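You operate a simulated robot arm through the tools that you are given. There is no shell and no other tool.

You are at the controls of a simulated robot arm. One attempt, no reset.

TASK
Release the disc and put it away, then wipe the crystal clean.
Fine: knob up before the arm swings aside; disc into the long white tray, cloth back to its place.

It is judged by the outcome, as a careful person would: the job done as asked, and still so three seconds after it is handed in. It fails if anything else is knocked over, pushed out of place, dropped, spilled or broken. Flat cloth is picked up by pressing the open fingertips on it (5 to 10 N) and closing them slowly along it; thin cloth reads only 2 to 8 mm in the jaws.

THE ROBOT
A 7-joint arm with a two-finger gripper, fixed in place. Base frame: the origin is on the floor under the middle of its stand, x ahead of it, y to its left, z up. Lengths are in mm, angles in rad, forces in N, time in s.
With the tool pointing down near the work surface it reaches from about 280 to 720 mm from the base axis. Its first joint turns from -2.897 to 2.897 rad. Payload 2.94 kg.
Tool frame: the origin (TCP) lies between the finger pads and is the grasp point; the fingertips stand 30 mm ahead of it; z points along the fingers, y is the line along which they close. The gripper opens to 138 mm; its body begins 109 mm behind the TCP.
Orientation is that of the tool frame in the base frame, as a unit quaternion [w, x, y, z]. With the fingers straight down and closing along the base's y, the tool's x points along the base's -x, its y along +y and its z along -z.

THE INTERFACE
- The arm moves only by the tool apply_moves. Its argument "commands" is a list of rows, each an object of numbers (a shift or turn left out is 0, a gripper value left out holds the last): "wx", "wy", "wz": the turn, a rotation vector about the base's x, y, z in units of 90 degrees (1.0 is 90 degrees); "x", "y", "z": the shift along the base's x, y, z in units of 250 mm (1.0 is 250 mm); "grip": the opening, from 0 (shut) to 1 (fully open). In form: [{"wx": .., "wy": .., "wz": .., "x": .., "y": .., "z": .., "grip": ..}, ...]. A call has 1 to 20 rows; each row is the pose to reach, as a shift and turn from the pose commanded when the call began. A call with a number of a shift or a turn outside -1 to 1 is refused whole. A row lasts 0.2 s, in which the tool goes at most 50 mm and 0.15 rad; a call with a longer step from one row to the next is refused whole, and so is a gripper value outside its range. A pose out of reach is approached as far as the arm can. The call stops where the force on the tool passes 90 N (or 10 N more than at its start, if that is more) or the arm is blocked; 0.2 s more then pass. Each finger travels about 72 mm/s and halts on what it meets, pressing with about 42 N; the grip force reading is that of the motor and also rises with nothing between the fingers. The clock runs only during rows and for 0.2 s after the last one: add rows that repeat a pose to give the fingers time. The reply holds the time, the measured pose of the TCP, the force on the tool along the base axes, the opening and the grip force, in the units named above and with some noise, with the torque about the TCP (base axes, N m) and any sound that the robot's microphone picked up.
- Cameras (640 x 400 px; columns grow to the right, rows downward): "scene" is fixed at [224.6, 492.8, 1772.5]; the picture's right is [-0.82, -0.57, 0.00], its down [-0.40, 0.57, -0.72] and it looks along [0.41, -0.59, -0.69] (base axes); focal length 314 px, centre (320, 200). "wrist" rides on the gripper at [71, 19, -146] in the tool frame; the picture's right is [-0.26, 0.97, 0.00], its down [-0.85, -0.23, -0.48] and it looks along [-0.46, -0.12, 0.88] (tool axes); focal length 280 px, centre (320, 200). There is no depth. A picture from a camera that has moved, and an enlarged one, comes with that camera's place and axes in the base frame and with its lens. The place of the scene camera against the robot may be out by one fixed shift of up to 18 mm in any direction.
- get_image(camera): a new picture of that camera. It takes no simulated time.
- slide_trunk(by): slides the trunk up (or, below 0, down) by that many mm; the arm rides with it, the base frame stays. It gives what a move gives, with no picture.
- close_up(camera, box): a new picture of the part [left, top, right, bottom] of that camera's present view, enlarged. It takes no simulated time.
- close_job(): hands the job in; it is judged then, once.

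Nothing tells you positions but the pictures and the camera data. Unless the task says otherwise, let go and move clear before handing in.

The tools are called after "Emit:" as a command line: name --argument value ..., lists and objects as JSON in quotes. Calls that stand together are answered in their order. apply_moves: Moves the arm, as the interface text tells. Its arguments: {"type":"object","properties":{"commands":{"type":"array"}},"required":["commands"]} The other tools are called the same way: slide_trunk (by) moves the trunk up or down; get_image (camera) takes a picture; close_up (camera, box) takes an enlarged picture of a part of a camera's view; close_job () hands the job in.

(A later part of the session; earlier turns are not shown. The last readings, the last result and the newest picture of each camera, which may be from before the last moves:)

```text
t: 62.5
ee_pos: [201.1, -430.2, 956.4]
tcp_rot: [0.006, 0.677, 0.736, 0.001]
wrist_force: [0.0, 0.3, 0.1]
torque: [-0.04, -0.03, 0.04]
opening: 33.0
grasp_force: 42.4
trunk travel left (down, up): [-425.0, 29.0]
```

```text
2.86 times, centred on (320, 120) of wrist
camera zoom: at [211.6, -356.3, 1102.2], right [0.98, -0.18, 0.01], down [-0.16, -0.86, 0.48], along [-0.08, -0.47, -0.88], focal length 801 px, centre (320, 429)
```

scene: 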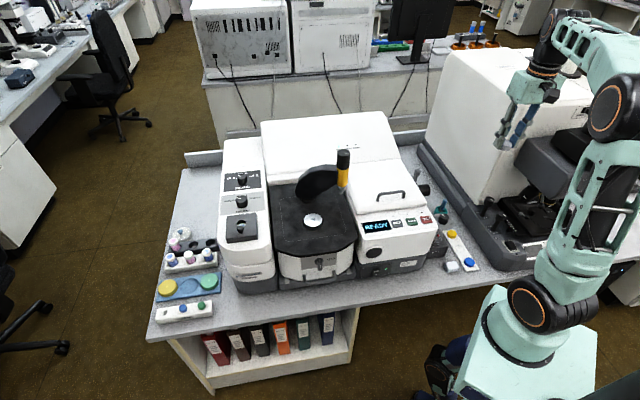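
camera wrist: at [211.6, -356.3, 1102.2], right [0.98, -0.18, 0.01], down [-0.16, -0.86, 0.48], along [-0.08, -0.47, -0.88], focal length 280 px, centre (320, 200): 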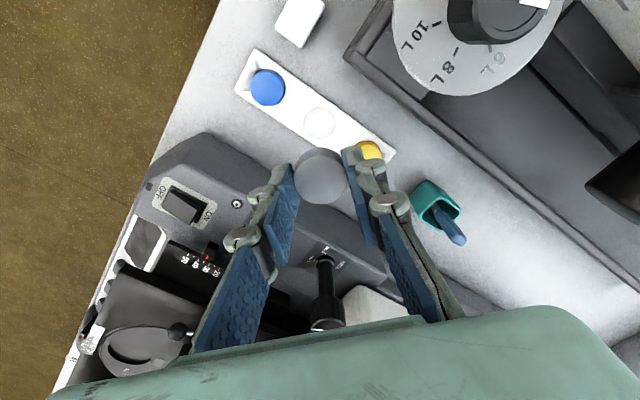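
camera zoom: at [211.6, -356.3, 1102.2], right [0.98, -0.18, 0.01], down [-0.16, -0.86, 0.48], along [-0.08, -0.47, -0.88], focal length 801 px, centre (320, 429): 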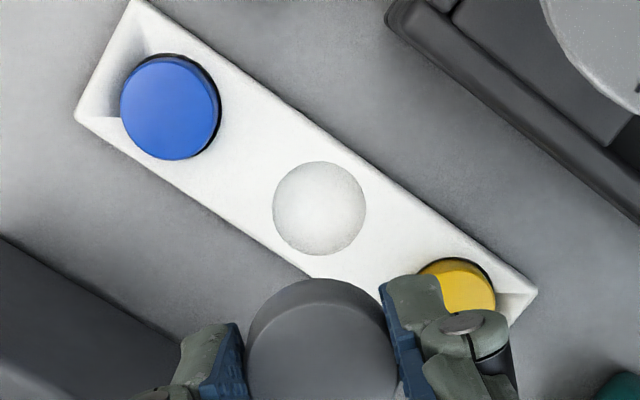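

The well is centred at about (201, -432), with the tray surface near z≈778, and the disc should fit its 37 mm width. I'll nudge 2 mm and lower to just above it.

Emit:
apply_moves --commands '[{"y": -0.007, "z": -0.1}, {"y": -0.007, "z": -0.2}, {"y": -0.007, "z": -0.3}, {"y": -0.007, "z": -0.4}, {"y": -0.007, "z": -0.47}, {"y": -0.007, "z": -0.5}, {"y": -0.007, "z": -0.5}]'

Emit:
get_image --camera "wrist"

Emit:
close_up --camera "scene" --box '[425, 200, 495, 280]'

Emit:
close_up --camera "wrist" --box '[230, 100, 410, 220]'

```text
t: 64.1
ee_pos: [199.9, -432.9, 830.0]
tcp_rot: [0.006, 0.677, 0.736, 0.002]
wrist_force: [-0.3, 0.1, -0.3]
torque: [0.03, 0.02, -0.01]
opening: 33.0
grasp_force: 41.9
trunk travel left (down, up): [-425.0, 29.0]
```

```text
taken
camera wrist: at [210.8, -359.1, 976.6], right [0.98, -0.18, 0.01], down [-0.16, -0.86, 0.48], along [-0.08, -0.47, -0.88], focal length 280 px, centre (320, 200)
```

wrist: 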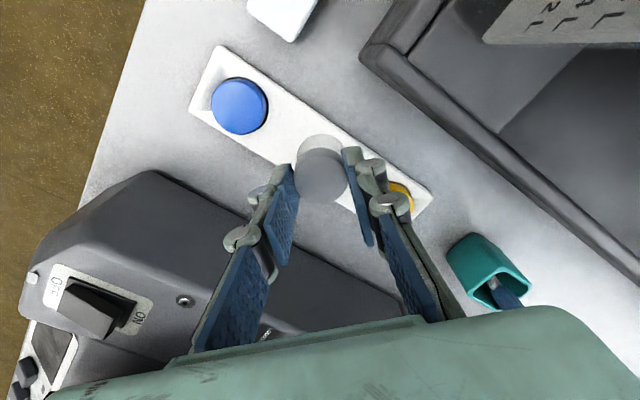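

```text
5.00 times, centred on (460, 240) of scene
camera zoom: at [224.6, 492.8, 1772.5], right [-0.82, -0.57, 0.0], down [-0.4, 0.57, -0.72], along [0.41, -0.59, -0.69], focal length 1569 px, centre (-380, 0)
```

zoom: 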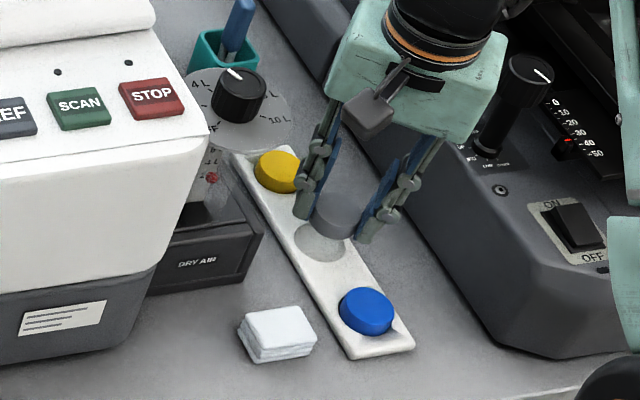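

```text
3.33 times, centred on (320, 160) of wrist
camera zoom: at [210.8, -359.1, 976.6], right [0.98, -0.18, 0.01], down [-0.16, -0.86, 0.48], along [-0.08, -0.47, -0.88], focal length 935 px, centre (320, 333)
```

zoom: 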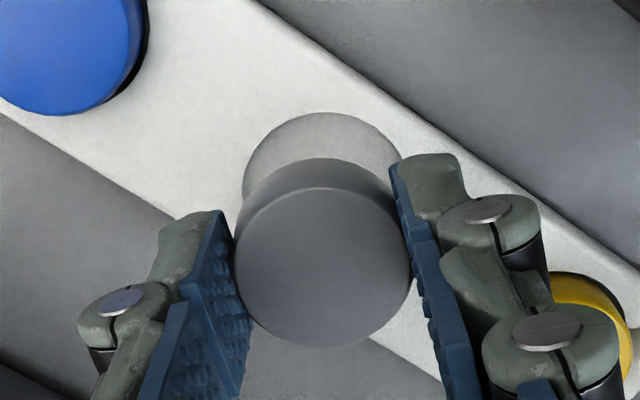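

The wrist view shows good sideways alignment; the scene view suggests checking once more. I'll zoom in there.

Emit:
close_up --camera "scene" --box '[445, 225, 475, 260]'

```text
11.43 times, centred on (460, 242) of scene
camera zoom: at [224.6, 492.8, 1772.5], right [-0.82, -0.57, 0.0], down [-0.4, 0.57, -0.72], along [0.41, -0.59, -0.69], focal length 3587 px, centre (-1280, -286)
```

zoom: 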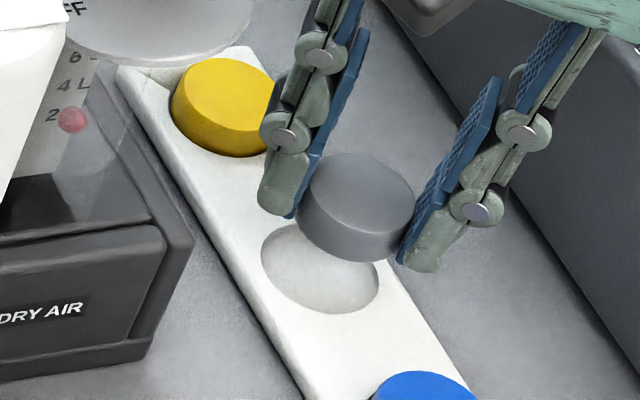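

The scene view shows the disc dropping almost exactly into the well, with about 25 mm to go. I'll nudge 1.5 mm and lower 17 mm, then re-check.

Emit:
apply_moves --commands '[{"x": 0.001, "y": 0.006, "z": -0.02}, {"x": 0.001, "y": 0.006, "z": -0.04}, {"x": 0.001, "y": 0.006, "z": -0.06}, {"x": 0.001, "y": 0.006, "z": -0.068}, {"x": 0.001, "y": 0.006, "z": -0.068}]'

Emit:
close_up --camera "scene" --box '[445, 225, 475, 260]'

Emit:
close_up --camera "wrist" --box '[260, 120, 380, 220]'

```text
t: 65.3
ee_pos: [201.5, -429.8, 815.0]
tcp_rot: [0.006, 0.676, 0.737, 0.002]
wrist_force: [-1.0, 0.5, -0.8]
torque: [-0.01, 0.01, -0.01]
opening: 33.3
grasp_force: 41.8
trunk travel left (down, up): [-425.0, 29.0]
```

```text
11.43 times, centred on (460, 242) of scene
camera zoom: at [224.6, 492.8, 1772.5], right [-0.82, -0.57, 0.0], down [-0.4, 0.57, -0.72], along [0.41, -0.59, -0.69], focal length 3587 px, centre (-1280, -286)
```

zoom: 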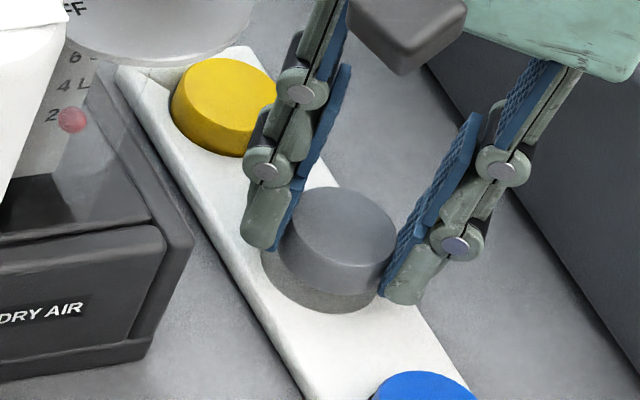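

```text
4.00 times, centred on (320, 170) of wrist
camera zoom: at [211.2, -357.0, 960.6], right [0.98, -0.18, 0.01], down [-0.16, -0.86, 0.48], along [-0.08, -0.47, -0.88], focal length 1122 px, centre (320, 320)
```

zoom: 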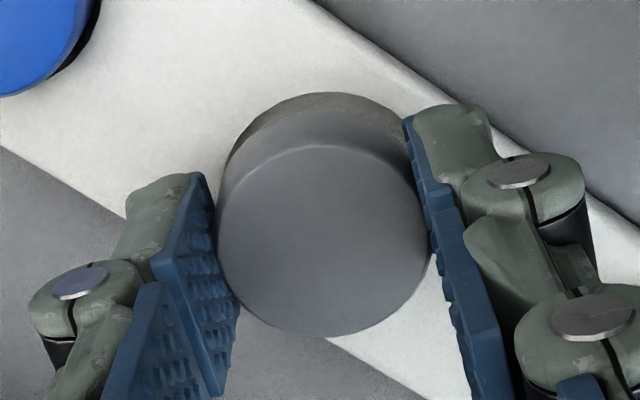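

Alignment is within about half a millimetre, with roughly 8 mm to go. I'll lower slowly and read the force.

Emit:
apply_moves --commands '[{"x": -0.0015, "y": -0.0015, "z": -0.008}, {"x": -0.0015, "y": -0.0015, "z": -0.016}, {"x": -0.0015, "y": -0.0015, "z": -0.022}, {"x": -0.0015, "y": -0.0015, "z": -0.022}]'

Emit:
close_up --camera "scene" --box '[445, 225, 475, 260]'

Emit:
close_up --camera "wrist" --box '[260, 120, 380, 220]'

```text
t: 66.3
ee_pos: [200.3, -431.1, 809.1]
tcp_rot: [0.006, 0.676, 0.737, 0.002]
wrist_force: [-0.2, 0.6, 0.1]
torque: [-0.02, 0.04, 0.02]
opening: 33.3
grasp_force: 41.7
trunk travel left (down, up): [-425.0, 29.0]
```

```text
11.43 times, centred on (460, 242) of scene
camera zoom: at [224.6, 492.8, 1772.5], right [-0.82, -0.57, 0.0], down [-0.4, 0.57, -0.72], along [0.41, -0.59, -0.69], focal length 3587 px, centre (-1280, -286)
```

zoom: 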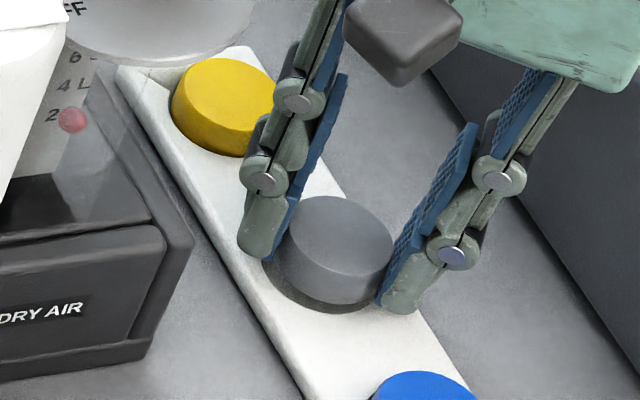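

```text
4.00 times, centred on (320, 170) of wrist
camera zoom: at [210.8, -357.2, 955.6], right [0.98, -0.18, 0.01], down [-0.16, -0.86, 0.48], along [-0.08, -0.47, -0.88], focal length 1122 px, centre (320, 320)
```

zoom: 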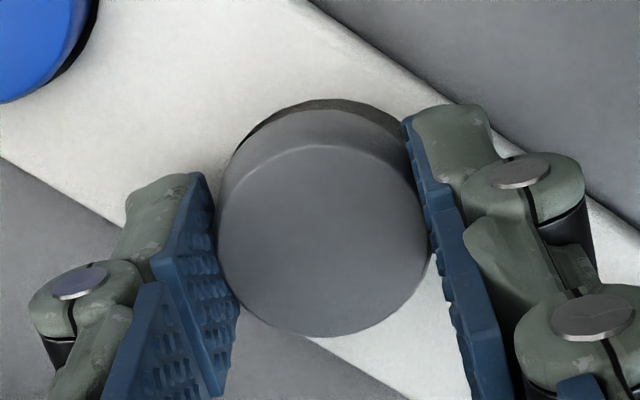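

Nearly there, about 3 mm above the rim and well aligned. I'll continue down in small steps.

Emit:
apply_moves --commands '[{"z": -0.004}, {"z": -0.008}, {"z": -0.012}, {"z": -0.016}, {"z": -0.016}]'

Emit:
close_up --camera "scene" --box '[445, 225, 475, 260]'

Emit:
close_up --camera "wrist" --box '[260, 120, 380, 220]'

```text
t: 67.5
ee_pos: [200.2, -430.2, 806.0]
tcp_rot: [0.006, 0.677, 0.736, 0.002]
wrist_force: [0.3, -0.3, 0.1]
torque: [-0.02, -0.02, -0.01]
opening: 33.2
grasp_force: 41.9
trunk travel left (down, up): [-425.0, 29.0]
```

```text
11.43 times, centred on (460, 242) of scene
camera zoom: at [224.6, 492.8, 1772.5], right [-0.82, -0.57, 0.0], down [-0.4, 0.57, -0.72], along [0.41, -0.59, -0.69], focal length 3587 px, centre (-1280, -286)
```

zoom: 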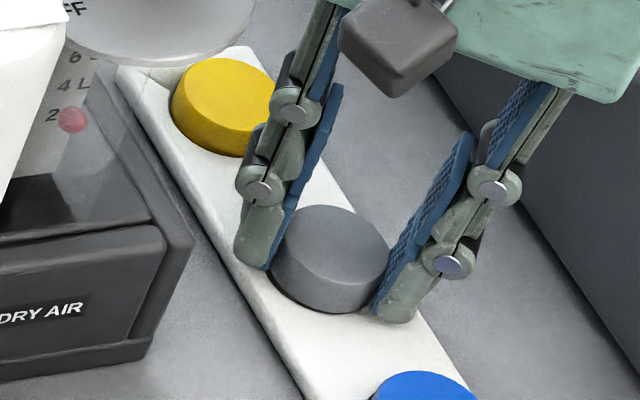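

```text
4.00 times, centred on (320, 170) of wrist
camera zoom: at [210.7, -356.5, 951.6], right [0.98, -0.18, 0.01], down [-0.16, -0.86, 0.48], along [-0.08, -0.47, -0.88], focal length 1122 px, centre (320, 320)
```

zoom: 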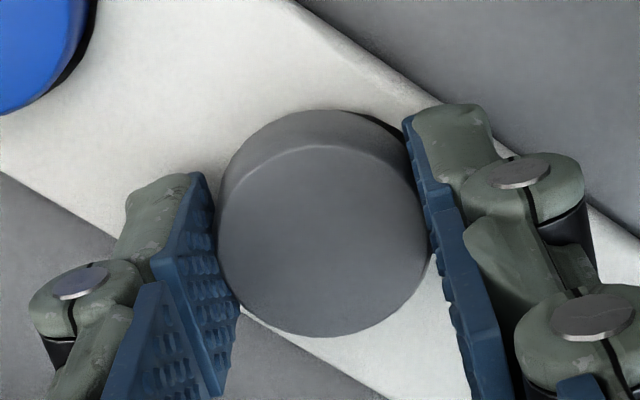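

The disc is right at the rim. I'll zoom in closely on both views to see the clearance around it.

Emit:
close_up --camera "wrist" --box '[290, 140, 350, 180]'

Emit:
close_up --camera "scene" --box '[451, 236, 469, 256]'

```text
10.00 times, centred on (320, 160) of wrist
camera zoom: at [210.7, -356.5, 951.6], right [0.98, -0.18, 0.01], down [-0.16, -0.86, 0.48], along [-0.08, -0.47, -0.88], focal length 2804 px, centre (320, 600)
```

zoom: 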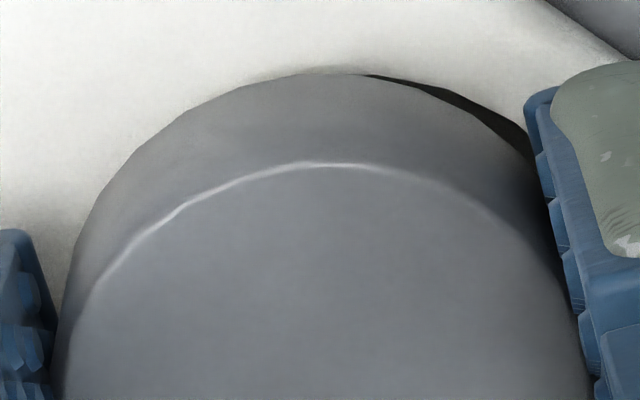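

```text
16.00 times, centred on (460, 246) of scene
camera zoom: at [224.6, 492.8, 1772.5], right [-0.82, -0.57, 0.0], down [-0.4, 0.57, -0.72], along [0.41, -0.59, -0.69], focal length 5021 px, centre (-1920, -536)
```

zoom: 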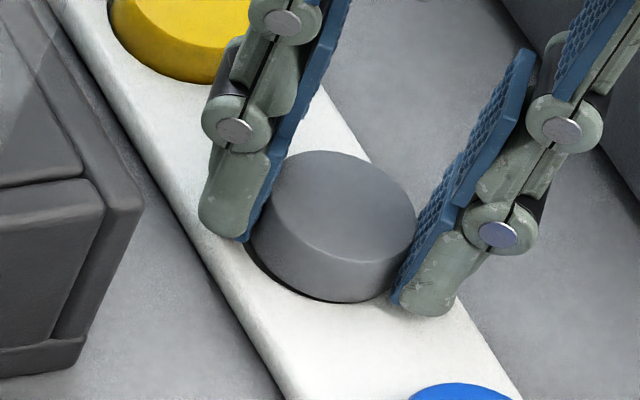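

The dark gap shows only on the +x side, so the disc is about 1.3 mm too far the other way. I'll shift it that way and look again before lowering.

Emit:
apply_moves --commands '[{"z": 0.003}, {"x": 0.005, "y": 0.001, "z": 0.003}, {"x": 0.005, "y": 0.001, "z": 0.0}, {"x": 0.005, "y": 0.001, "z": 0.0}]'

Emit:
close_up --camera "wrist" --box '[290, 140, 350, 180]'

Emit:
close_up --camera "scene" --box '[451, 236, 469, 256]'

```text
t: 68.5
ee_pos: [201.6, -429.5, 805.7]
tcp_rot: [0.006, 0.676, 0.737, 0.001]
wrist_force: [0.1, 0.5, -0.3]
torque: [0.01, 0.0, -0.02]
opening: 33.5
grasp_force: 42.3
trunk travel left (down, up): [-425.0, 29.0]
```

```text
10.00 times, centred on (320, 160) of wrist
camera zoom: at [212.6, -356.1, 951.3], right [0.98, -0.18, 0.01], down [-0.16, -0.86, 0.48], along [-0.08, -0.47, -0.88], focal length 2804 px, centre (320, 600)
```

zoom: 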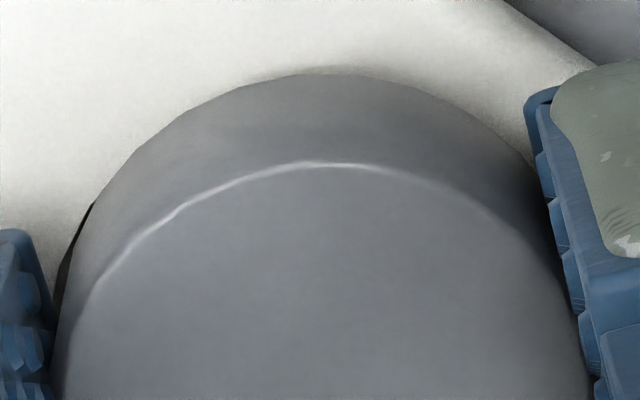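

```text
16.00 times, centred on (460, 246) of scene
camera zoom: at [224.6, 492.8, 1772.5], right [-0.82, -0.57, 0.0], down [-0.4, 0.57, -0.72], along [0.41, -0.59, -0.69], focal length 5021 px, centre (-1920, -536)
```

zoom: 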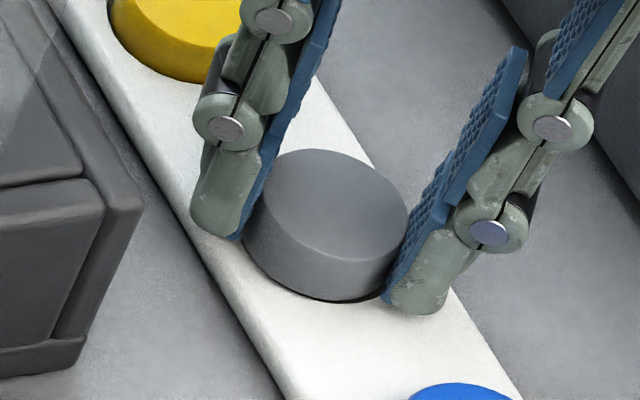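

Slightly overshot: now the gap shows on the opposite side, and none toward +y. I'll go back half as far and 1 mm toward -y.

Emit:
apply_moves --commands '[{"x": -0.002, "y": -0.002, "z": 0.002}, {"x": -0.003, "y": -0.004, "z": 0.002}, {"x": -0.003, "y": -0.004, "z": 0.0}, {"x": -0.003, "y": -0.004, "z": 0.0}]'

Emit:
close_up --camera "wrist" --box '[290, 140, 350, 180]'

Emit:
close_up --camera "scene" --box '[451, 236, 469, 256]'

```text
t: 69.5
ee_pos: [200.8, -430.8, 804.8]
tcp_rot: [0.006, 0.676, 0.737, 0.001]
wrist_force: [-0.4, -0.3, 0.3]
torque: [0.0, 0.03, 0.03]
opening: 33.0
grasp_force: 41.9
trunk travel left (down, up): [-425.0, 29.0]
```

```text
10.00 times, centred on (320, 160) of wrist
camera zoom: at [211.8, -357.4, 951.0], right [0.98, -0.18, 0.01], down [-0.16, -0.86, 0.48], along [-0.08, -0.47, -0.88], focal length 2804 px, centre (320, 600)
```

zoom: 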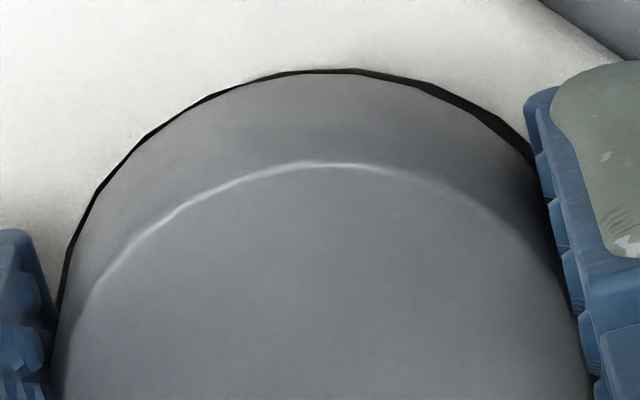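

```text
16.00 times, centred on (460, 246) of scene
camera zoom: at [224.6, 492.8, 1772.5], right [-0.82, -0.57, 0.0], down [-0.4, 0.57, -0.72], along [0.41, -0.59, -0.69], focal length 5021 px, centre (-1920, -536)
```

zoom: 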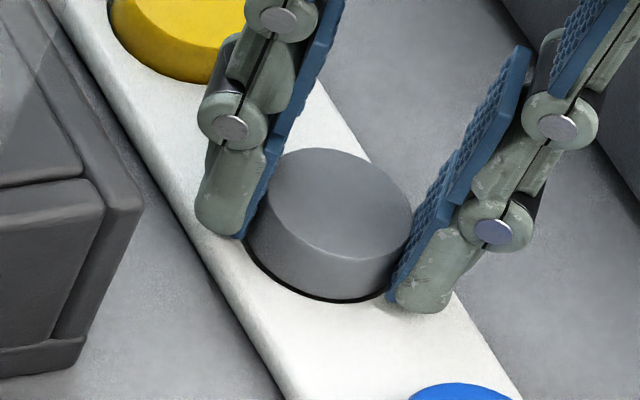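

Now there's a thin even gap all around, so the disc is over the well. I'll lower slowly, watching the force.

Emit:
apply_moves --commands '[{"x": 0.001, "z": -0.004}, {"x": 0.001, "z": -0.008}, {"x": 0.001, "z": -0.012}, {"x": 0.001, "z": -0.012}]'

Emit:
close_up --camera "wrist" --box '[290, 140, 350, 180]'

Emit:
close_up --camera "scene" --box '[451, 236, 469, 256]'

```text
t: 70.5
ee_pos: [201.4, -431.0, 803.1]
tcp_rot: [0.006, 0.676, 0.737, 0.002]
wrist_force: [0.4, -0.3, 0.0]
torque: [-0.03, -0.01, -0.03]
opening: 32.8
grasp_force: 41.4
trunk travel left (down, up): [-425.0, 29.0]
```

```text
10.00 times, centred on (320, 160) of wrist
camera zoom: at [211.7, -357.5, 948.2], right [0.98, -0.18, 0.01], down [-0.16, -0.86, 0.48], along [-0.08, -0.47, -0.88], focal length 2804 px, centre (320, 600)
```

zoom: 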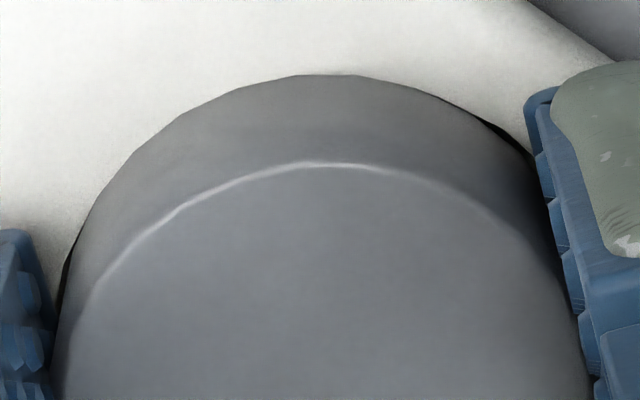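

```text
16.00 times, centred on (460, 246) of scene
camera zoom: at [224.6, 492.8, 1772.5], right [-0.82, -0.57, 0.0], down [-0.4, 0.57, -0.72], along [0.41, -0.59, -0.69], focal length 5021 px, centre (-1920, -536)
```

zoom: 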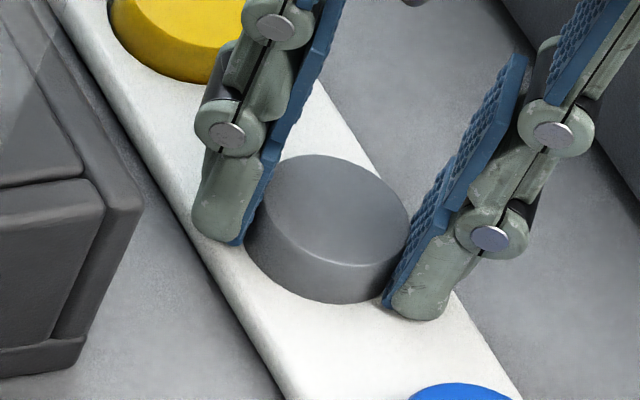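

The disc has entered the well without contact. I'll lower in half-millimetre steps until I feel light contact.

Emit:
apply_moves --commands '[{"z": -0.002}, {"z": -0.004}, {"z": -0.006}, {"z": -0.006}]'

```text
t: 71.5
ee_pos: [200.2, -431.9, 801.5]
tcp_rot: [0.006, 0.677, 0.736, 0.001]
wrist_force: [-0.5, -0.2, -0.1]
torque: [0.04, -0.01, 0.0]
opening: 32.9
grasp_force: 41.6
trunk travel left (down, up): [-425.0, 29.0]
```

Emit:
close_up --camera "scene" --box '[451, 236, 469, 256]'

Emit:
close_up --camera "wrist" --box '[260, 120, 380, 220]'

Emit:
apply_moves --commands '[{"z": -0.002}, {"z": -0.004}, {"z": -0.004}]'

```text
16.00 times, centred on (460, 246) of scene
camera zoom: at [224.6, 492.8, 1772.5], right [-0.82, -0.57, 0.0], down [-0.4, 0.57, -0.72], along [0.41, -0.59, -0.69], focal length 5021 px, centre (-1920, -536)
```

zoom: 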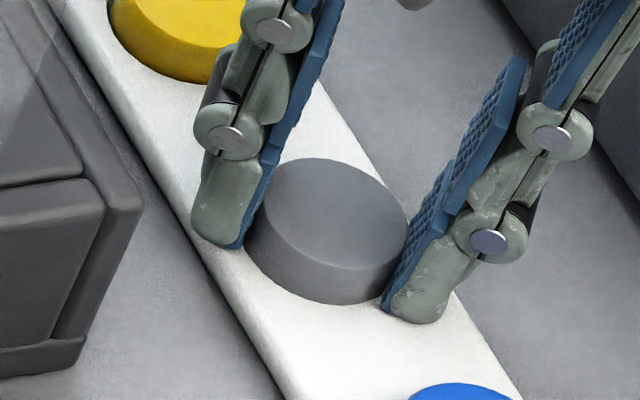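

```text
4.00 times, centred on (320, 170) of wrist
camera zoom: at [211.6, -357.4, 947.1], right [0.98, -0.18, 0.01], down [-0.16, -0.86, 0.48], along [-0.08, -0.47, -0.88], focal length 1122 px, centre (320, 320)
```

zoom: 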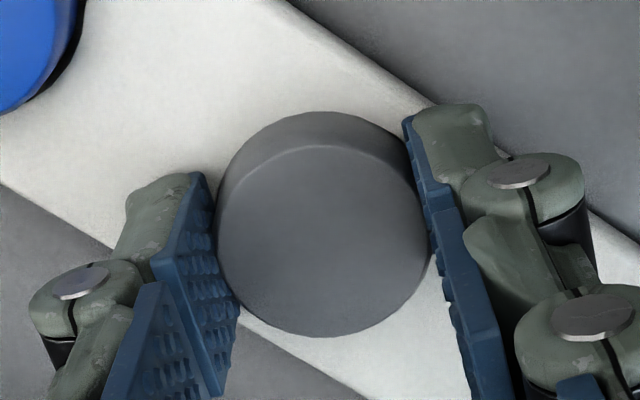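

```text
t: 72.3
ee_pos: [201.6, -431.7, 800.3]
tcp_rot: [0.005, 0.676, 0.737, 0.001]
wrist_force: [1.1, -0.7, 0.8]
torque: [-0.01, 0.02, 0.01]
opening: 33.0
grasp_force: 42.0
trunk travel left (down, up): [-425.0, 29.0]
```

Still no contact; the disc is sinking into the well. I'll continue gently.

Emit:
apply_moves --commands '[{"z": -0.002}, {"z": -0.004}, {"z": -0.004}]'

Emit:
close_up --camera "scene" --box '[445, 225, 475, 260]'

```text
t: 73.1
ee_pos: [201.8, -431.7, 799.5]
tcp_rot: [0.006, 0.676, 0.737, 0.002]
wrist_force: [-0.9, 1.7, 10.5]
torque: [0.05, 0.24, -0.01]
opening: 33.0
grasp_force: 42.6
trunk travel left (down, up): [-425.0, 29.0]
```

```text
11.43 times, centred on (460, 242) of scene
camera zoom: at [224.6, 492.8, 1772.5], right [-0.82, -0.57, 0.0], down [-0.4, 0.57, -0.72], along [0.41, -0.59, -0.69], focal length 3587 px, centre (-1280, -286)
```

zoom: 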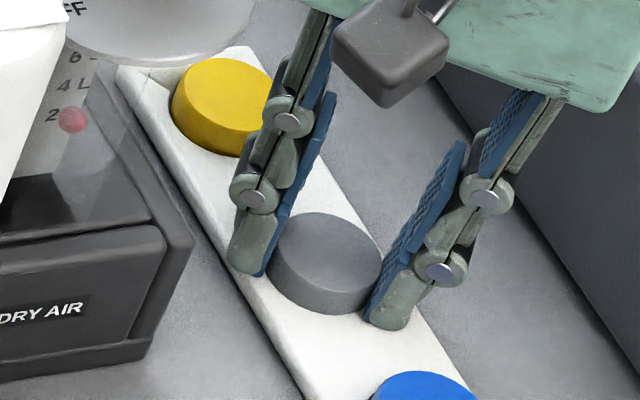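

Contact at about z≈799 with the disc seated in the well. I'll relieve the pressure by half a millimetre, open gently, and lift straight up.

Emit:
apply_moves --commands '[{"z": 0.003}, {"z": 0.003, "grip": 0.26}, {"z": 0.003, "grip": 0.3}, {"z": 0.003, "grip": 0.36}, {"z": 0.003, "grip": 0.4}, {"z": 0.003, "grip": 0.4}, {"z": 0.04, "grip": 0.4}, {"z": 0.1, "grip": 0.4}, {"z": 0.2}, {"z": 0.3}, {"z": 0.3}]'

Emit:
close_up --camera "scene" --box '[425, 210, 495, 280]'

Emit:
get_image --camera "wrist"

```text
t: 75.5
ee_pos: [198.4, -431.4, 874.3]
tcp_rot: [0.006, 0.676, 0.736, 0.002]
wrist_force: [0.2, -0.8, 0.1]
torque: [-0.03, 0.01, 0.0]
opening: 55.0
grasp_force: 0.1
trunk travel left (down, up): [-425.0, 29.0]
```

```text
5.71 times, centred on (460, 245) of scene
camera zoom: at [224.6, 492.8, 1772.5], right [-0.82, -0.57, 0.0], down [-0.4, 0.57, -0.72], along [0.41, -0.59, -0.69], focal length 1793 px, centre (-480, -57)
```

zoom: 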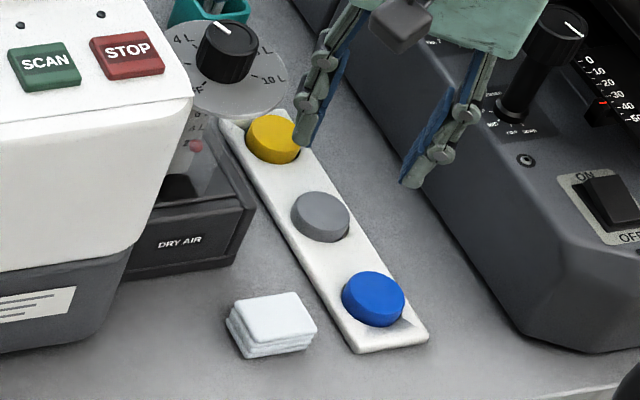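

```text
taken
camera wrist: at [210.1, -358.6, 1020.1], right [0.98, -0.18, 0.01], down [-0.16, -0.86, 0.48], along [-0.08, -0.47, -0.88], focal length 280 px, centre (320, 200)
```

wrist: 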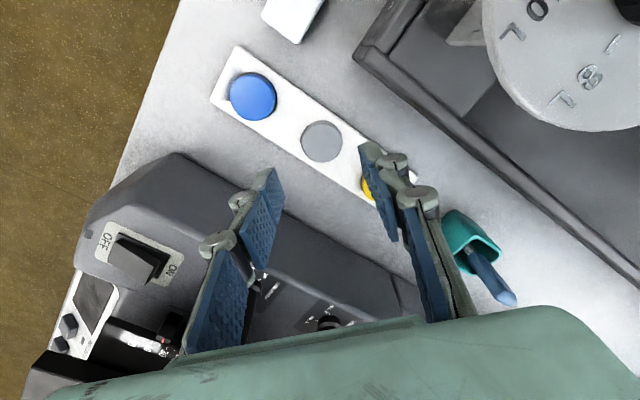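

The grey disc now sits in the tray's middle well, neighbours untouched. Next the cloth: the white folded pad beside the tray. I'll look at it closely.

Emit:
close_up --camera "scene" --box '[442, 250, 472, 280]'

Emit:
close_up --camera "wrist" --box '[200, 0, 400, 180]'

Emit:
close_up --camera "scene" --box '[140, 210, 260, 330]'

```text
13.33 times, centred on (457, 265) of scene
camera zoom: at [224.6, 492.8, 1772.5], right [-0.82, -0.57, 0.0], down [-0.4, 0.57, -0.72], along [0.41, -0.59, -0.69], focal length 4184 px, centre (-1507, -667)
```

zoom: 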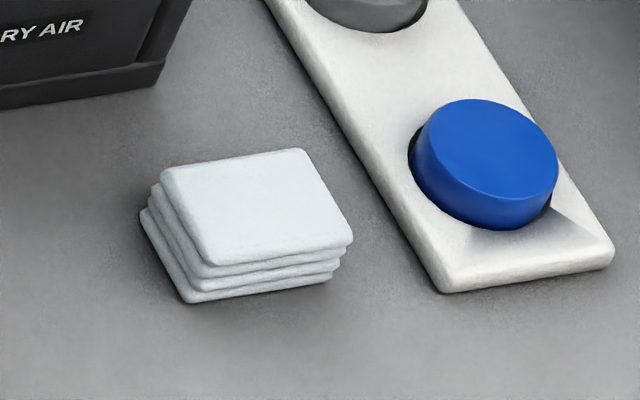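

```text
2.22 times, centred on (300, 90) of wrist
camera zoom: at [210.1, -358.6, 1020.1], right [0.98, -0.18, 0.01], down [-0.16, -0.86, 0.48], along [-0.08, -0.47, -0.88], focal length 623 px, centre (364, 444)
```

zoom: 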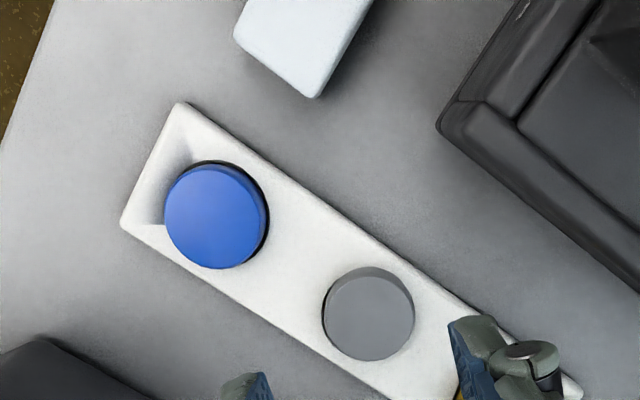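

```text
3.33 times, centred on (200, 270) of scene
camera zoom: at [224.6, 492.8, 1772.5], right [-0.82, -0.57, 0.0], down [-0.4, 0.57, -0.72], along [0.41, -0.59, -0.69], focal length 1046 px, centre (720, -33)
```

zoom: 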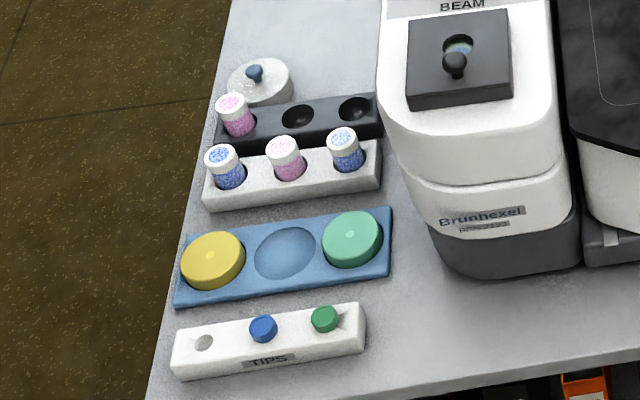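

The pad is a folded cloth about 43 × 30 mm, four layers thick, near (201, -330), squared to the instrument. I'll lift, go over it with the fingers turned back to -47°, and look down at it.

Emit:
apply_moves --commands '[{"z": 0.15}, {"z": 0.3}, {"z": 0.4}, {"z": 0.4, "wz": 0.07, "y": 0.06}, {"z": 0.4, "wz": 0.14, "y": 0.12}, {"z": 0.4, "wz": 0.21, "y": 0.18}, {"z": 0.4, "wz": 0.28, "y": 0.24}, {"z": 0.4, "wz": 0.35, "x": 0.005, "y": 0.32}, {"z": 0.4, "wz": 0.42, "x": 0.01, "y": 0.406}, {"z": 0.4, "wz": 0.42, "x": 0.01, "y": 0.406}]'

Emit:
get_image --camera "wrist"

Emit:
close_up --camera "wrist" --box '[250, 50, 390, 180]'

```text
t: 77.7
ee_pos: [203.4, -329.4, 975.1]
tcp_rot: [0.005, 0.4, 0.916, 0.003]
wrist_force: [0.1, 0.6, -0.7]
torque: [0.0, -0.02, -0.02]
opening: 55.1
grasp_force: 0.0
trunk travel left (down, up): [-425.0, 29.0]
```

```text
taken
camera wrist: at [166.3, -263.7, 1121.2], right [0.89, 0.46, 0.01], down [0.4, -0.78, 0.48], along [0.23, -0.42, -0.88], focal length 280 px, centre (320, 200)
```

wrist: 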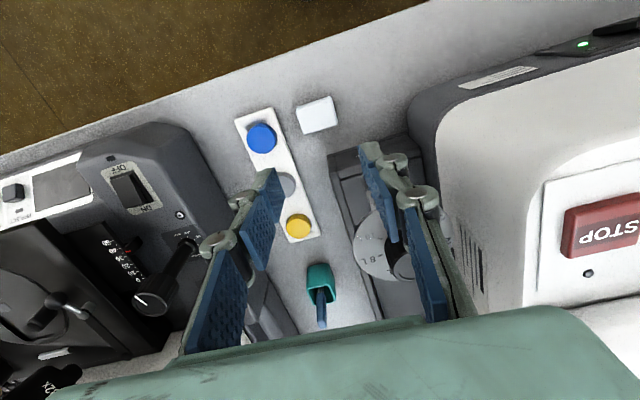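

```text
3.08 times, centred on (320, 115) of wrist
camera zoom: at [166.3, -263.7, 1121.2], right [0.89, 0.46, 0.01], down [0.4, -0.78, 0.48], along [0.23, -0.42, -0.88], focal length 863 px, centre (320, 462)
```

zoom: 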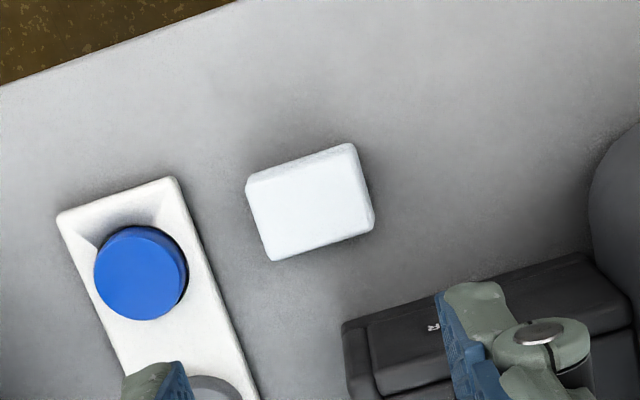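

The cloth is centred at about (202, -329), squared at 45°, with about 25 mm clear to the tray. I'll narrow the opening to 51 mm, align, and come down partway.

Emit:
apply_moves --commands '[{"x": -0.007, "y": 0.002, "wz": 0.023, "z": -0.05, "grip": 0.37}, {"x": -0.007, "y": 0.002, "wz": 0.023, "z": -0.2, "grip": 0.37}, {"x": -0.007, "y": 0.002, "wz": 0.023, "z": -0.35}, {"x": -0.007, "y": 0.002, "wz": 0.023, "z": -0.5}, {"x": -0.007, "y": 0.002, "wz": 0.023, "z": -0.6}, {"x": -0.007, "y": 0.002, "wz": 0.023, "z": -0.6}]'

Emit:
get_image --camera "wrist"

Emit:
close_up --camera "wrist" --box '[240, 80, 400, 200]'

Emit:
close_up --camera "scene" --box '[437, 235, 482, 280]'

```text
t: 79.1
ee_pos: [201.4, -327.5, 824.1]
tcp_rot: [0.004, 0.385, 0.923, 0.003]
wrist_force: [0.2, -0.1, -0.3]
torque: [0.02, -0.01, 0.01]
opening: 50.8
grasp_force: 0.1
trunk travel left (down, up): [-425.0, 29.0]
```

```text
taken
camera wrist: at [163.0, -263.9, 969.4], right [0.87, 0.49, 0.01], down [0.43, -0.77, 0.48], along [0.25, -0.41, -0.88], focal length 280 px, centre (320, 200)
```

wrist: 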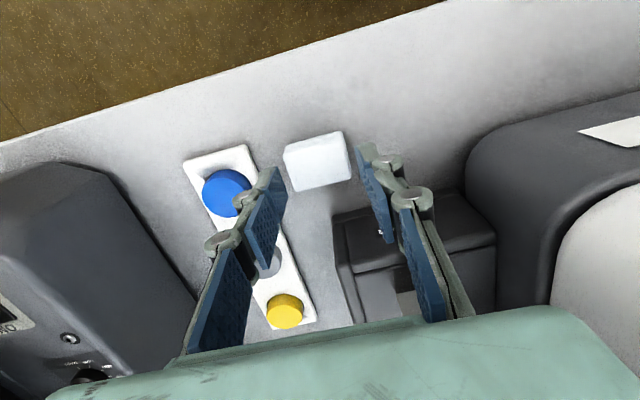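

```text
3.33 times, centred on (320, 140) of wrist
camera zoom: at [163.0, -263.9, 969.4], right [0.87, 0.49, 0.01], down [0.43, -0.77, 0.48], along [0.25, -0.41, -0.88], focal length 935 px, centre (320, 400)
```

zoom: 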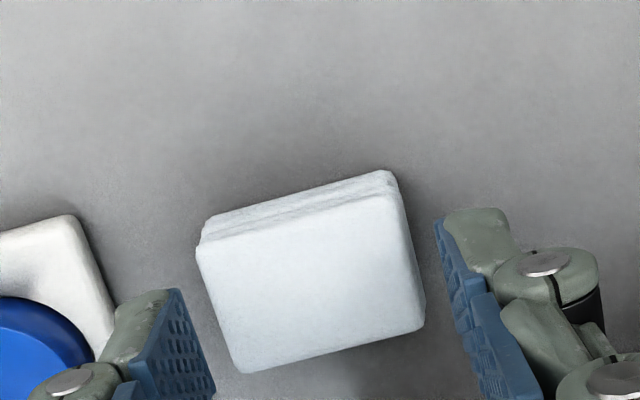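

```text
8.89 times, centred on (460, 258) of scene
camera zoom: at [224.6, 492.8, 1772.5], right [-0.82, -0.57, 0.0], down [-0.4, 0.57, -0.72], along [0.41, -0.59, -0.69], focal length 2790 px, centre (-920, -311)
```

zoom: 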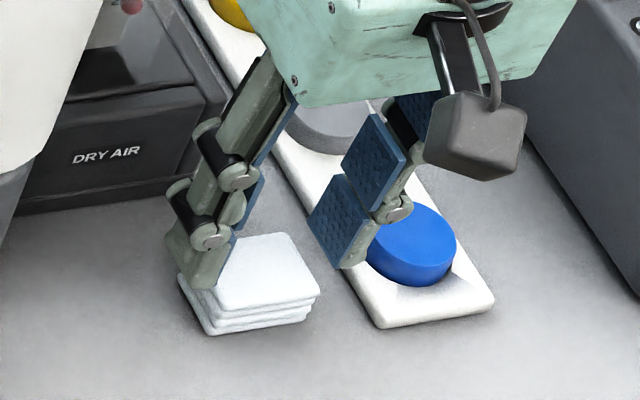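

I'll check the finger-to-cloth alignment more closely in both views before going lower.

Emit:
close_up --camera "scene" --box '[446, 250, 472, 276]'

Emit:
close_up --camera "wrist" --box '[260, 110, 380, 200]'

```text
15.38 times, centred on (459, 263) of scene
camera zoom: at [224.6, 492.8, 1772.5], right [-0.82, -0.57, 0.0], down [-0.4, 0.57, -0.72], along [0.41, -0.59, -0.69], focal length 4828 px, centre (-1818, -769)
```

zoom: 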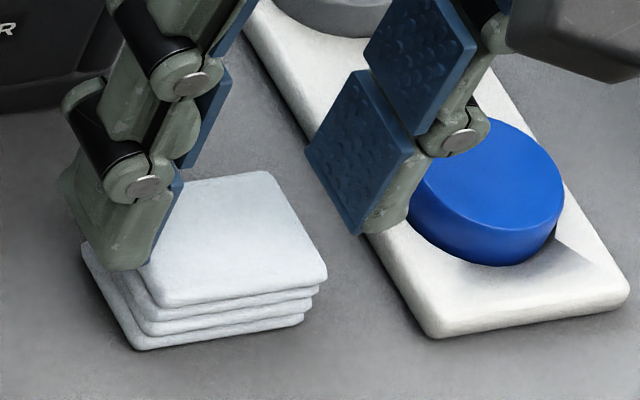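

```text
4.44 times, centred on (320, 155) of wrist
camera zoom: at [163.0, -263.9, 969.4], right [0.87, 0.49, 0.01], down [0.43, -0.77, 0.48], along [0.25, -0.41, -0.88], focal length 1246 px, centre (320, 400)
```

zoom: 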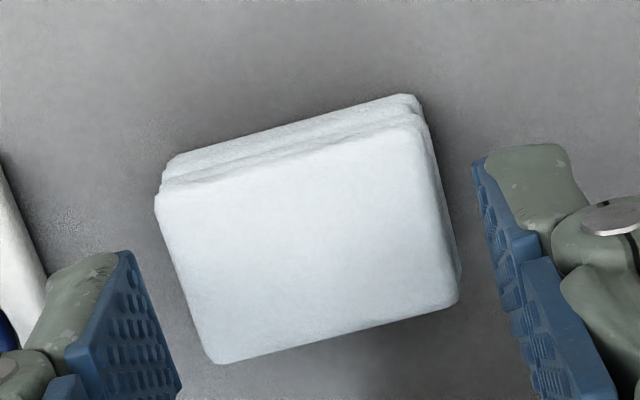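

Both views agree the cloth lies centred between the fingers, its top near z≈782 and about 20 mm thick. I'll go down so the tips reach two-thirds of the way, leaving about 7 mm of cloth below them.

Emit:
apply_moves --commands '[{"x": -0.002, "y": -0.001, "z": -0.03}, {"x": -0.002, "y": -0.001, "z": -0.06}, {"x": -0.002, "y": -0.001, "z": -0.08}, {"x": -0.002, "y": -0.001, "z": -0.1}, {"x": -0.002, "y": -0.001, "z": -0.1}]'

Emit:
close_up --camera "scene" --box '[442, 245, 476, 279]'

Emit:
close_up --camera "wrist" --box '[250, 110, 390, 215]'

```text
t: 80.3
ee_pos: [201.2, -329.7, 798.8]
tcp_rot: [0.005, 0.385, 0.923, 0.003]
wrist_force: [0.0, -0.7, 0.3]
torque: [0.0, -0.01, 0.01]
opening: 50.8
grasp_force: 0.1
trunk travel left (down, up): [-425.0, 29.0]
```

```text
11.76 times, centred on (459, 262) of scene
camera zoom: at [224.6, 492.8, 1772.5], right [-0.82, -0.57, 0.0], down [-0.4, 0.57, -0.72], along [0.41, -0.59, -0.69], focal length 3692 px, centre (-1315, -529)
```

zoom: 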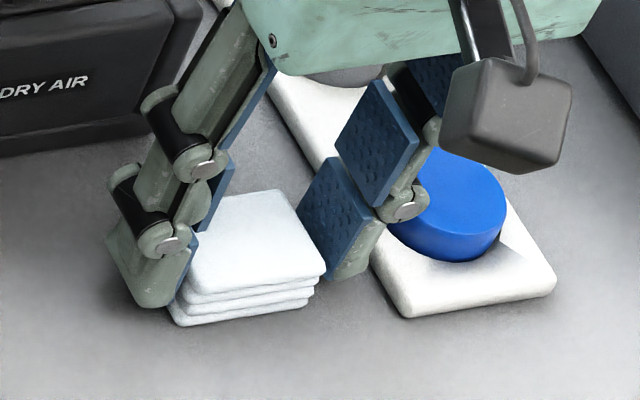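

```text
3.81 times, centred on (320, 162) of wrist
camera zoom: at [161.8, -265.8, 944.9], right [0.87, 0.49, 0.01], down [0.43, -0.77, 0.48], along [0.25, -0.41, -0.88], focal length 1068 px, centre (320, 343)
```

zoom: 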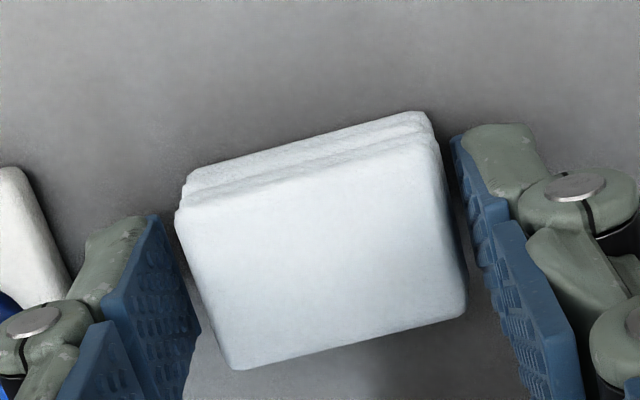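

The cloth lies neatly between the fingers. I'll close slowly on it.

Emit:
apply_moves --commands '[{"grip": 0.34}, {"grip": 0.32}, {"grip": 0.3}, {"grip": 0.28}, {"grip": 0.26}, {"grip": 0.24}, {"grip": 0.22}, {"grip": 0.22}]'

Emit:
close_up --camera "scene" --box '[442, 245, 476, 279]'

Emit:
close_up --camera "wrist" --box '[250, 110, 390, 215]'

```text
t: 82.1
ee_pos: [200.2, -330.1, 798.1]
tcp_rot: [0.005, 0.385, 0.923, 0.003]
wrist_force: [-0.3, -0.3, -0.5]
torque: [0.01, 0.01, 0.0]
opening: 43.0
grasp_force: 42.5
trunk travel left (down, up): [-425.0, 29.0]
```

```text
11.76 times, centred on (459, 262) of scene
camera zoom: at [224.6, 492.8, 1772.5], right [-0.82, -0.57, 0.0], down [-0.4, 0.57, -0.72], along [0.41, -0.59, -0.69], focal length 3692 px, centre (-1315, -529)
```

zoom: 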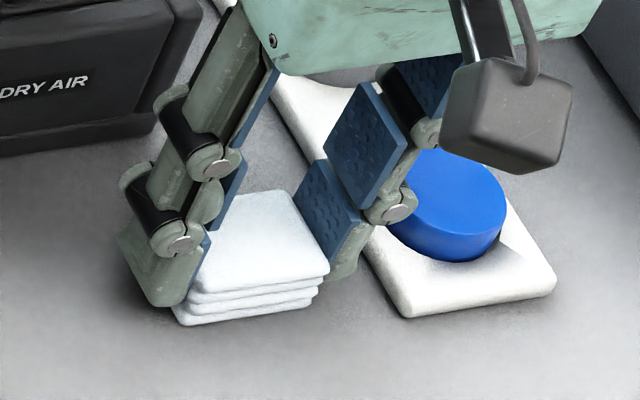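

```text
3.81 times, centred on (320, 162) of wrist
camera zoom: at [161.7, -265.8, 945.0], right [0.87, 0.49, 0.01], down [0.43, -0.77, 0.48], along [0.25, -0.41, -0.88], focal length 1068 px, centre (320, 343)
```

zoom: 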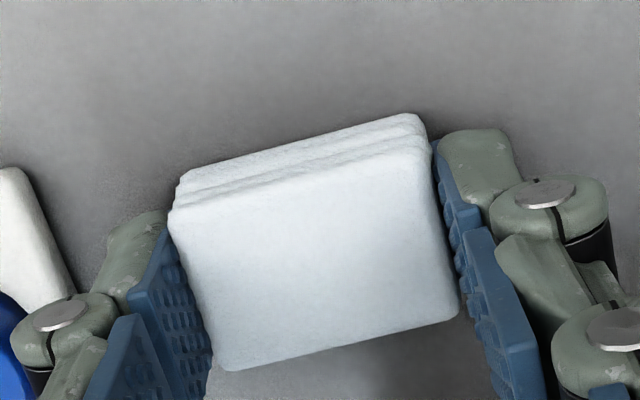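

The cloth is held firmly at 43 mm; I note this pose (201, -330, 798.6) for returning it. I'll lift it slowly.

Emit:
apply_moves --commands '[{"z": 0.02}, {"z": 0.06}, {"z": 0.12}, {"z": 0.2}, {"z": 0.2}]'

Emit:
close_up --camera "scene" --box '[430, 220, 490, 280]'

Emit:
get_image --camera "wrist"

```text
t: 83.3
ee_pos: [200.6, -327.9, 847.6]
tcp_rot: [0.005, 0.386, 0.923, 0.004]
wrist_force: [0.4, 0.2, 0.1]
torque: [0.02, -0.04, -0.01]
opening: 42.8
grasp_force: 42.4
trunk travel left (down, up): [-425.0, 29.0]
```

```text
6.67 times, centred on (460, 250) of scene
camera zoom: at [224.6, 492.8, 1772.5], right [-0.82, -0.57, 0.0], down [-0.4, 0.57, -0.72], along [0.41, -0.59, -0.69], focal length 2092 px, centre (-613, -133)
```

zoom: 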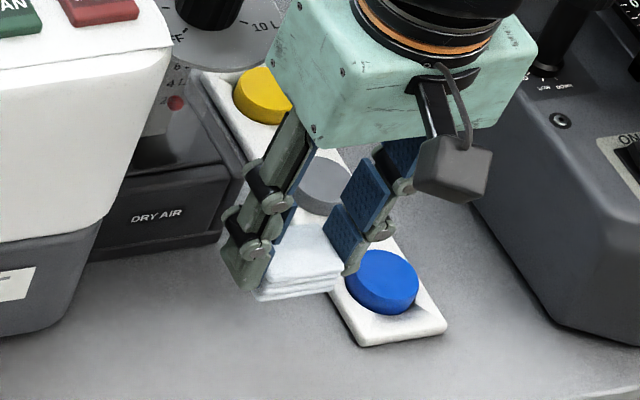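

```text
taken
camera wrist: at [162.7, -264.1, 993.9], right [0.87, 0.49, 0.01], down [0.43, -0.77, 0.48], along [0.24, -0.41, -0.88], focal length 280 px, centre (320, 200)
```

wrist: 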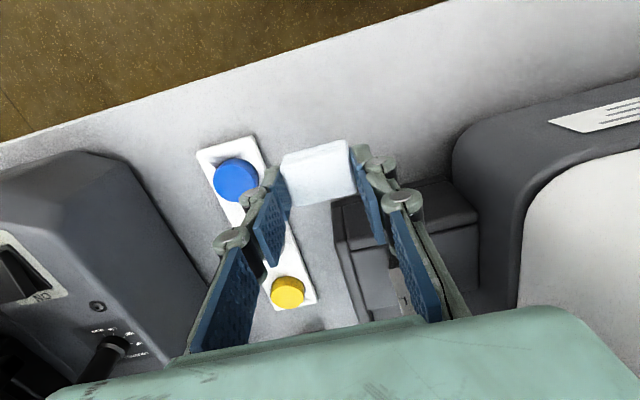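

The whole folded cloth came up in one piece. I'll raise it to travel height.

Emit:
apply_moves --commands '[{"z": 0.18}, {"z": 0.36}, {"z": 0.54}, {"z": 0.72}, {"z": 0.9}, {"z": 0.98}]'

Emit:
apply_moves --commands '[{"z": 0.18}, {"z": 0.36}, {"z": 0.54}, {"z": 0.72}, {"z": 0.8}, {"z": 0.8}]'

Emit:
apply_moves --commands '[{"x": 0.12, "y": 0.077}, {"x": 0.24, "y": 0.154}, {"x": 0.36, "y": 0.231}, {"x": 0.48, "y": 0.308}, {"x": 0.6, "y": 0.385}, {"x": 0.72, "y": 0.463}, {"x": 0.84, "y": 0.54}, {"x": 0.84, "y": 0.54}]'

Emit:
get_image --camera "wrist"

```text
t: 84.7
ee_pos: [197.7, -327.7, 1094.1]
tcp_rot: [0.005, 0.383, 0.924, 0.003]
wrist_force: [-0.1, 0.0, 0.2]
torque: [0.0, 0.03, 0.02]
opening: 43.2
grasp_force: 42.0
trunk travel left (down, up): [-425.0, 29.0]
```

```text
t: 86.1
ee_pos: [199.0, -327.9, 1296.4]
tcp_rot: [0.006, 0.385, 0.923, 0.003]
wrist_force: [0.2, 0.6, -0.5]
torque: [0.03, 0.0, 0.0]
opening: 42.7
grasp_force: 42.0
trunk travel left (down, up): [-425.0, 29.0]
```

```text
t: 87.9
ee_pos: [411.2, -195.2, 1294.6]
tcp_rot: [0.005, 0.385, 0.923, 0.003]
wrist_force: [0.0, -0.2, -1.6]
torque: [0.01, 0.02, 0.02]
opening: 42.9
grasp_force: 42.0
trunk travel left (down, up): [-425.0, 29.0]
```

```text
taken
camera wrist: at [372.5, -131.3, 1440.4], right [0.87, 0.49, 0.01], down [0.43, -0.77, 0.48], along [0.24, -0.41, -0.88], focal length 280 px, centre (320, 200)
```

wrist: 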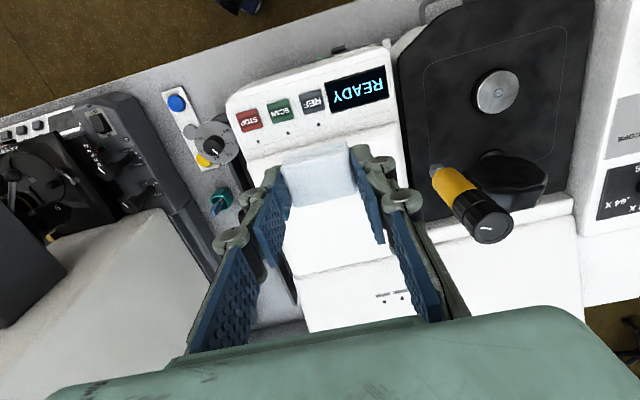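

The clamp stays parked and the crystal is in view. I'll continue over to the crystal.

Emit:
apply_moves --commands '[{"x": 0.12, "y": 0.078}, {"x": 0.24, "y": 0.156}, {"x": 0.36, "y": 0.234}, {"x": 0.48, "y": 0.312}, {"x": 0.6, "y": 0.39}, {"x": 0.72, "y": 0.468}, {"x": 0.84, "y": 0.546}, {"x": 0.883, "y": 0.573}, {"x": 0.883, "y": 0.573}]'

Emit:
get_image --camera "wrist"

Emit:
close_up --camera "wrist" --box '[260, 50, 380, 160]'

```text
t: 89.9
ee_pos: [631.1, -50.1, 1293.9]
tcp_rot: [0.006, 0.384, 0.923, 0.003]
wrist_force: [0.5, 0.0, 0.4]
torque: [0.01, 0.01, -0.01]
opening: 43.3
grasp_force: 42.0
trunk travel left (down, up): [-425.0, 29.0]
```

```text
taken
camera wrist: at [592.4, 13.9, 1440.0], right [0.87, 0.49, 0.01], down [0.43, -0.77, 0.48], along [0.25, -0.41, -0.88], focal length 280 px, centre (320, 200)
```

wrist: 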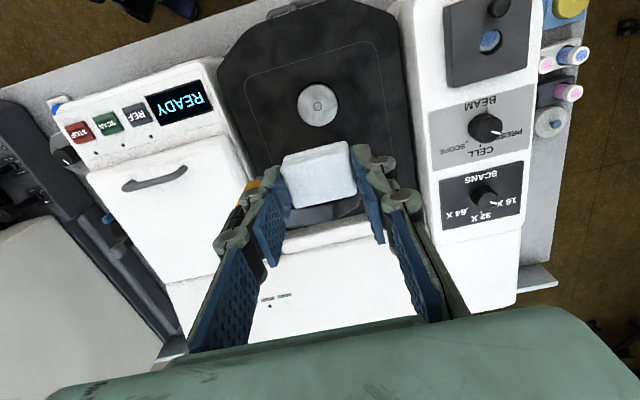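

```text
3.64 times, centred on (320, 105) of wrist
camera zoom: at [592.4, 13.9, 1440.0], right [0.87, 0.49, 0.01], down [0.43, -0.77, 0.48], along [0.25, -0.41, -0.88], focal length 1020 px, centre (320, 546)
```

zoom: 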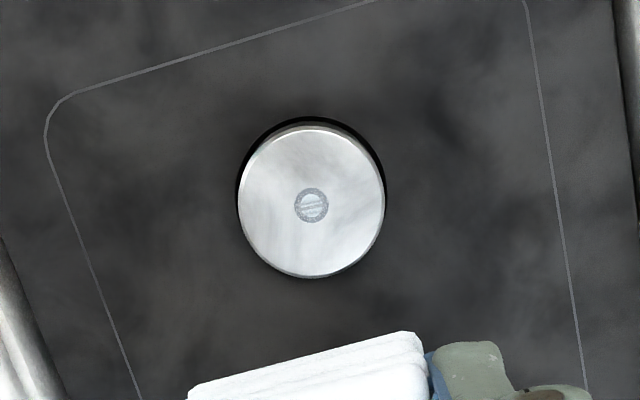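

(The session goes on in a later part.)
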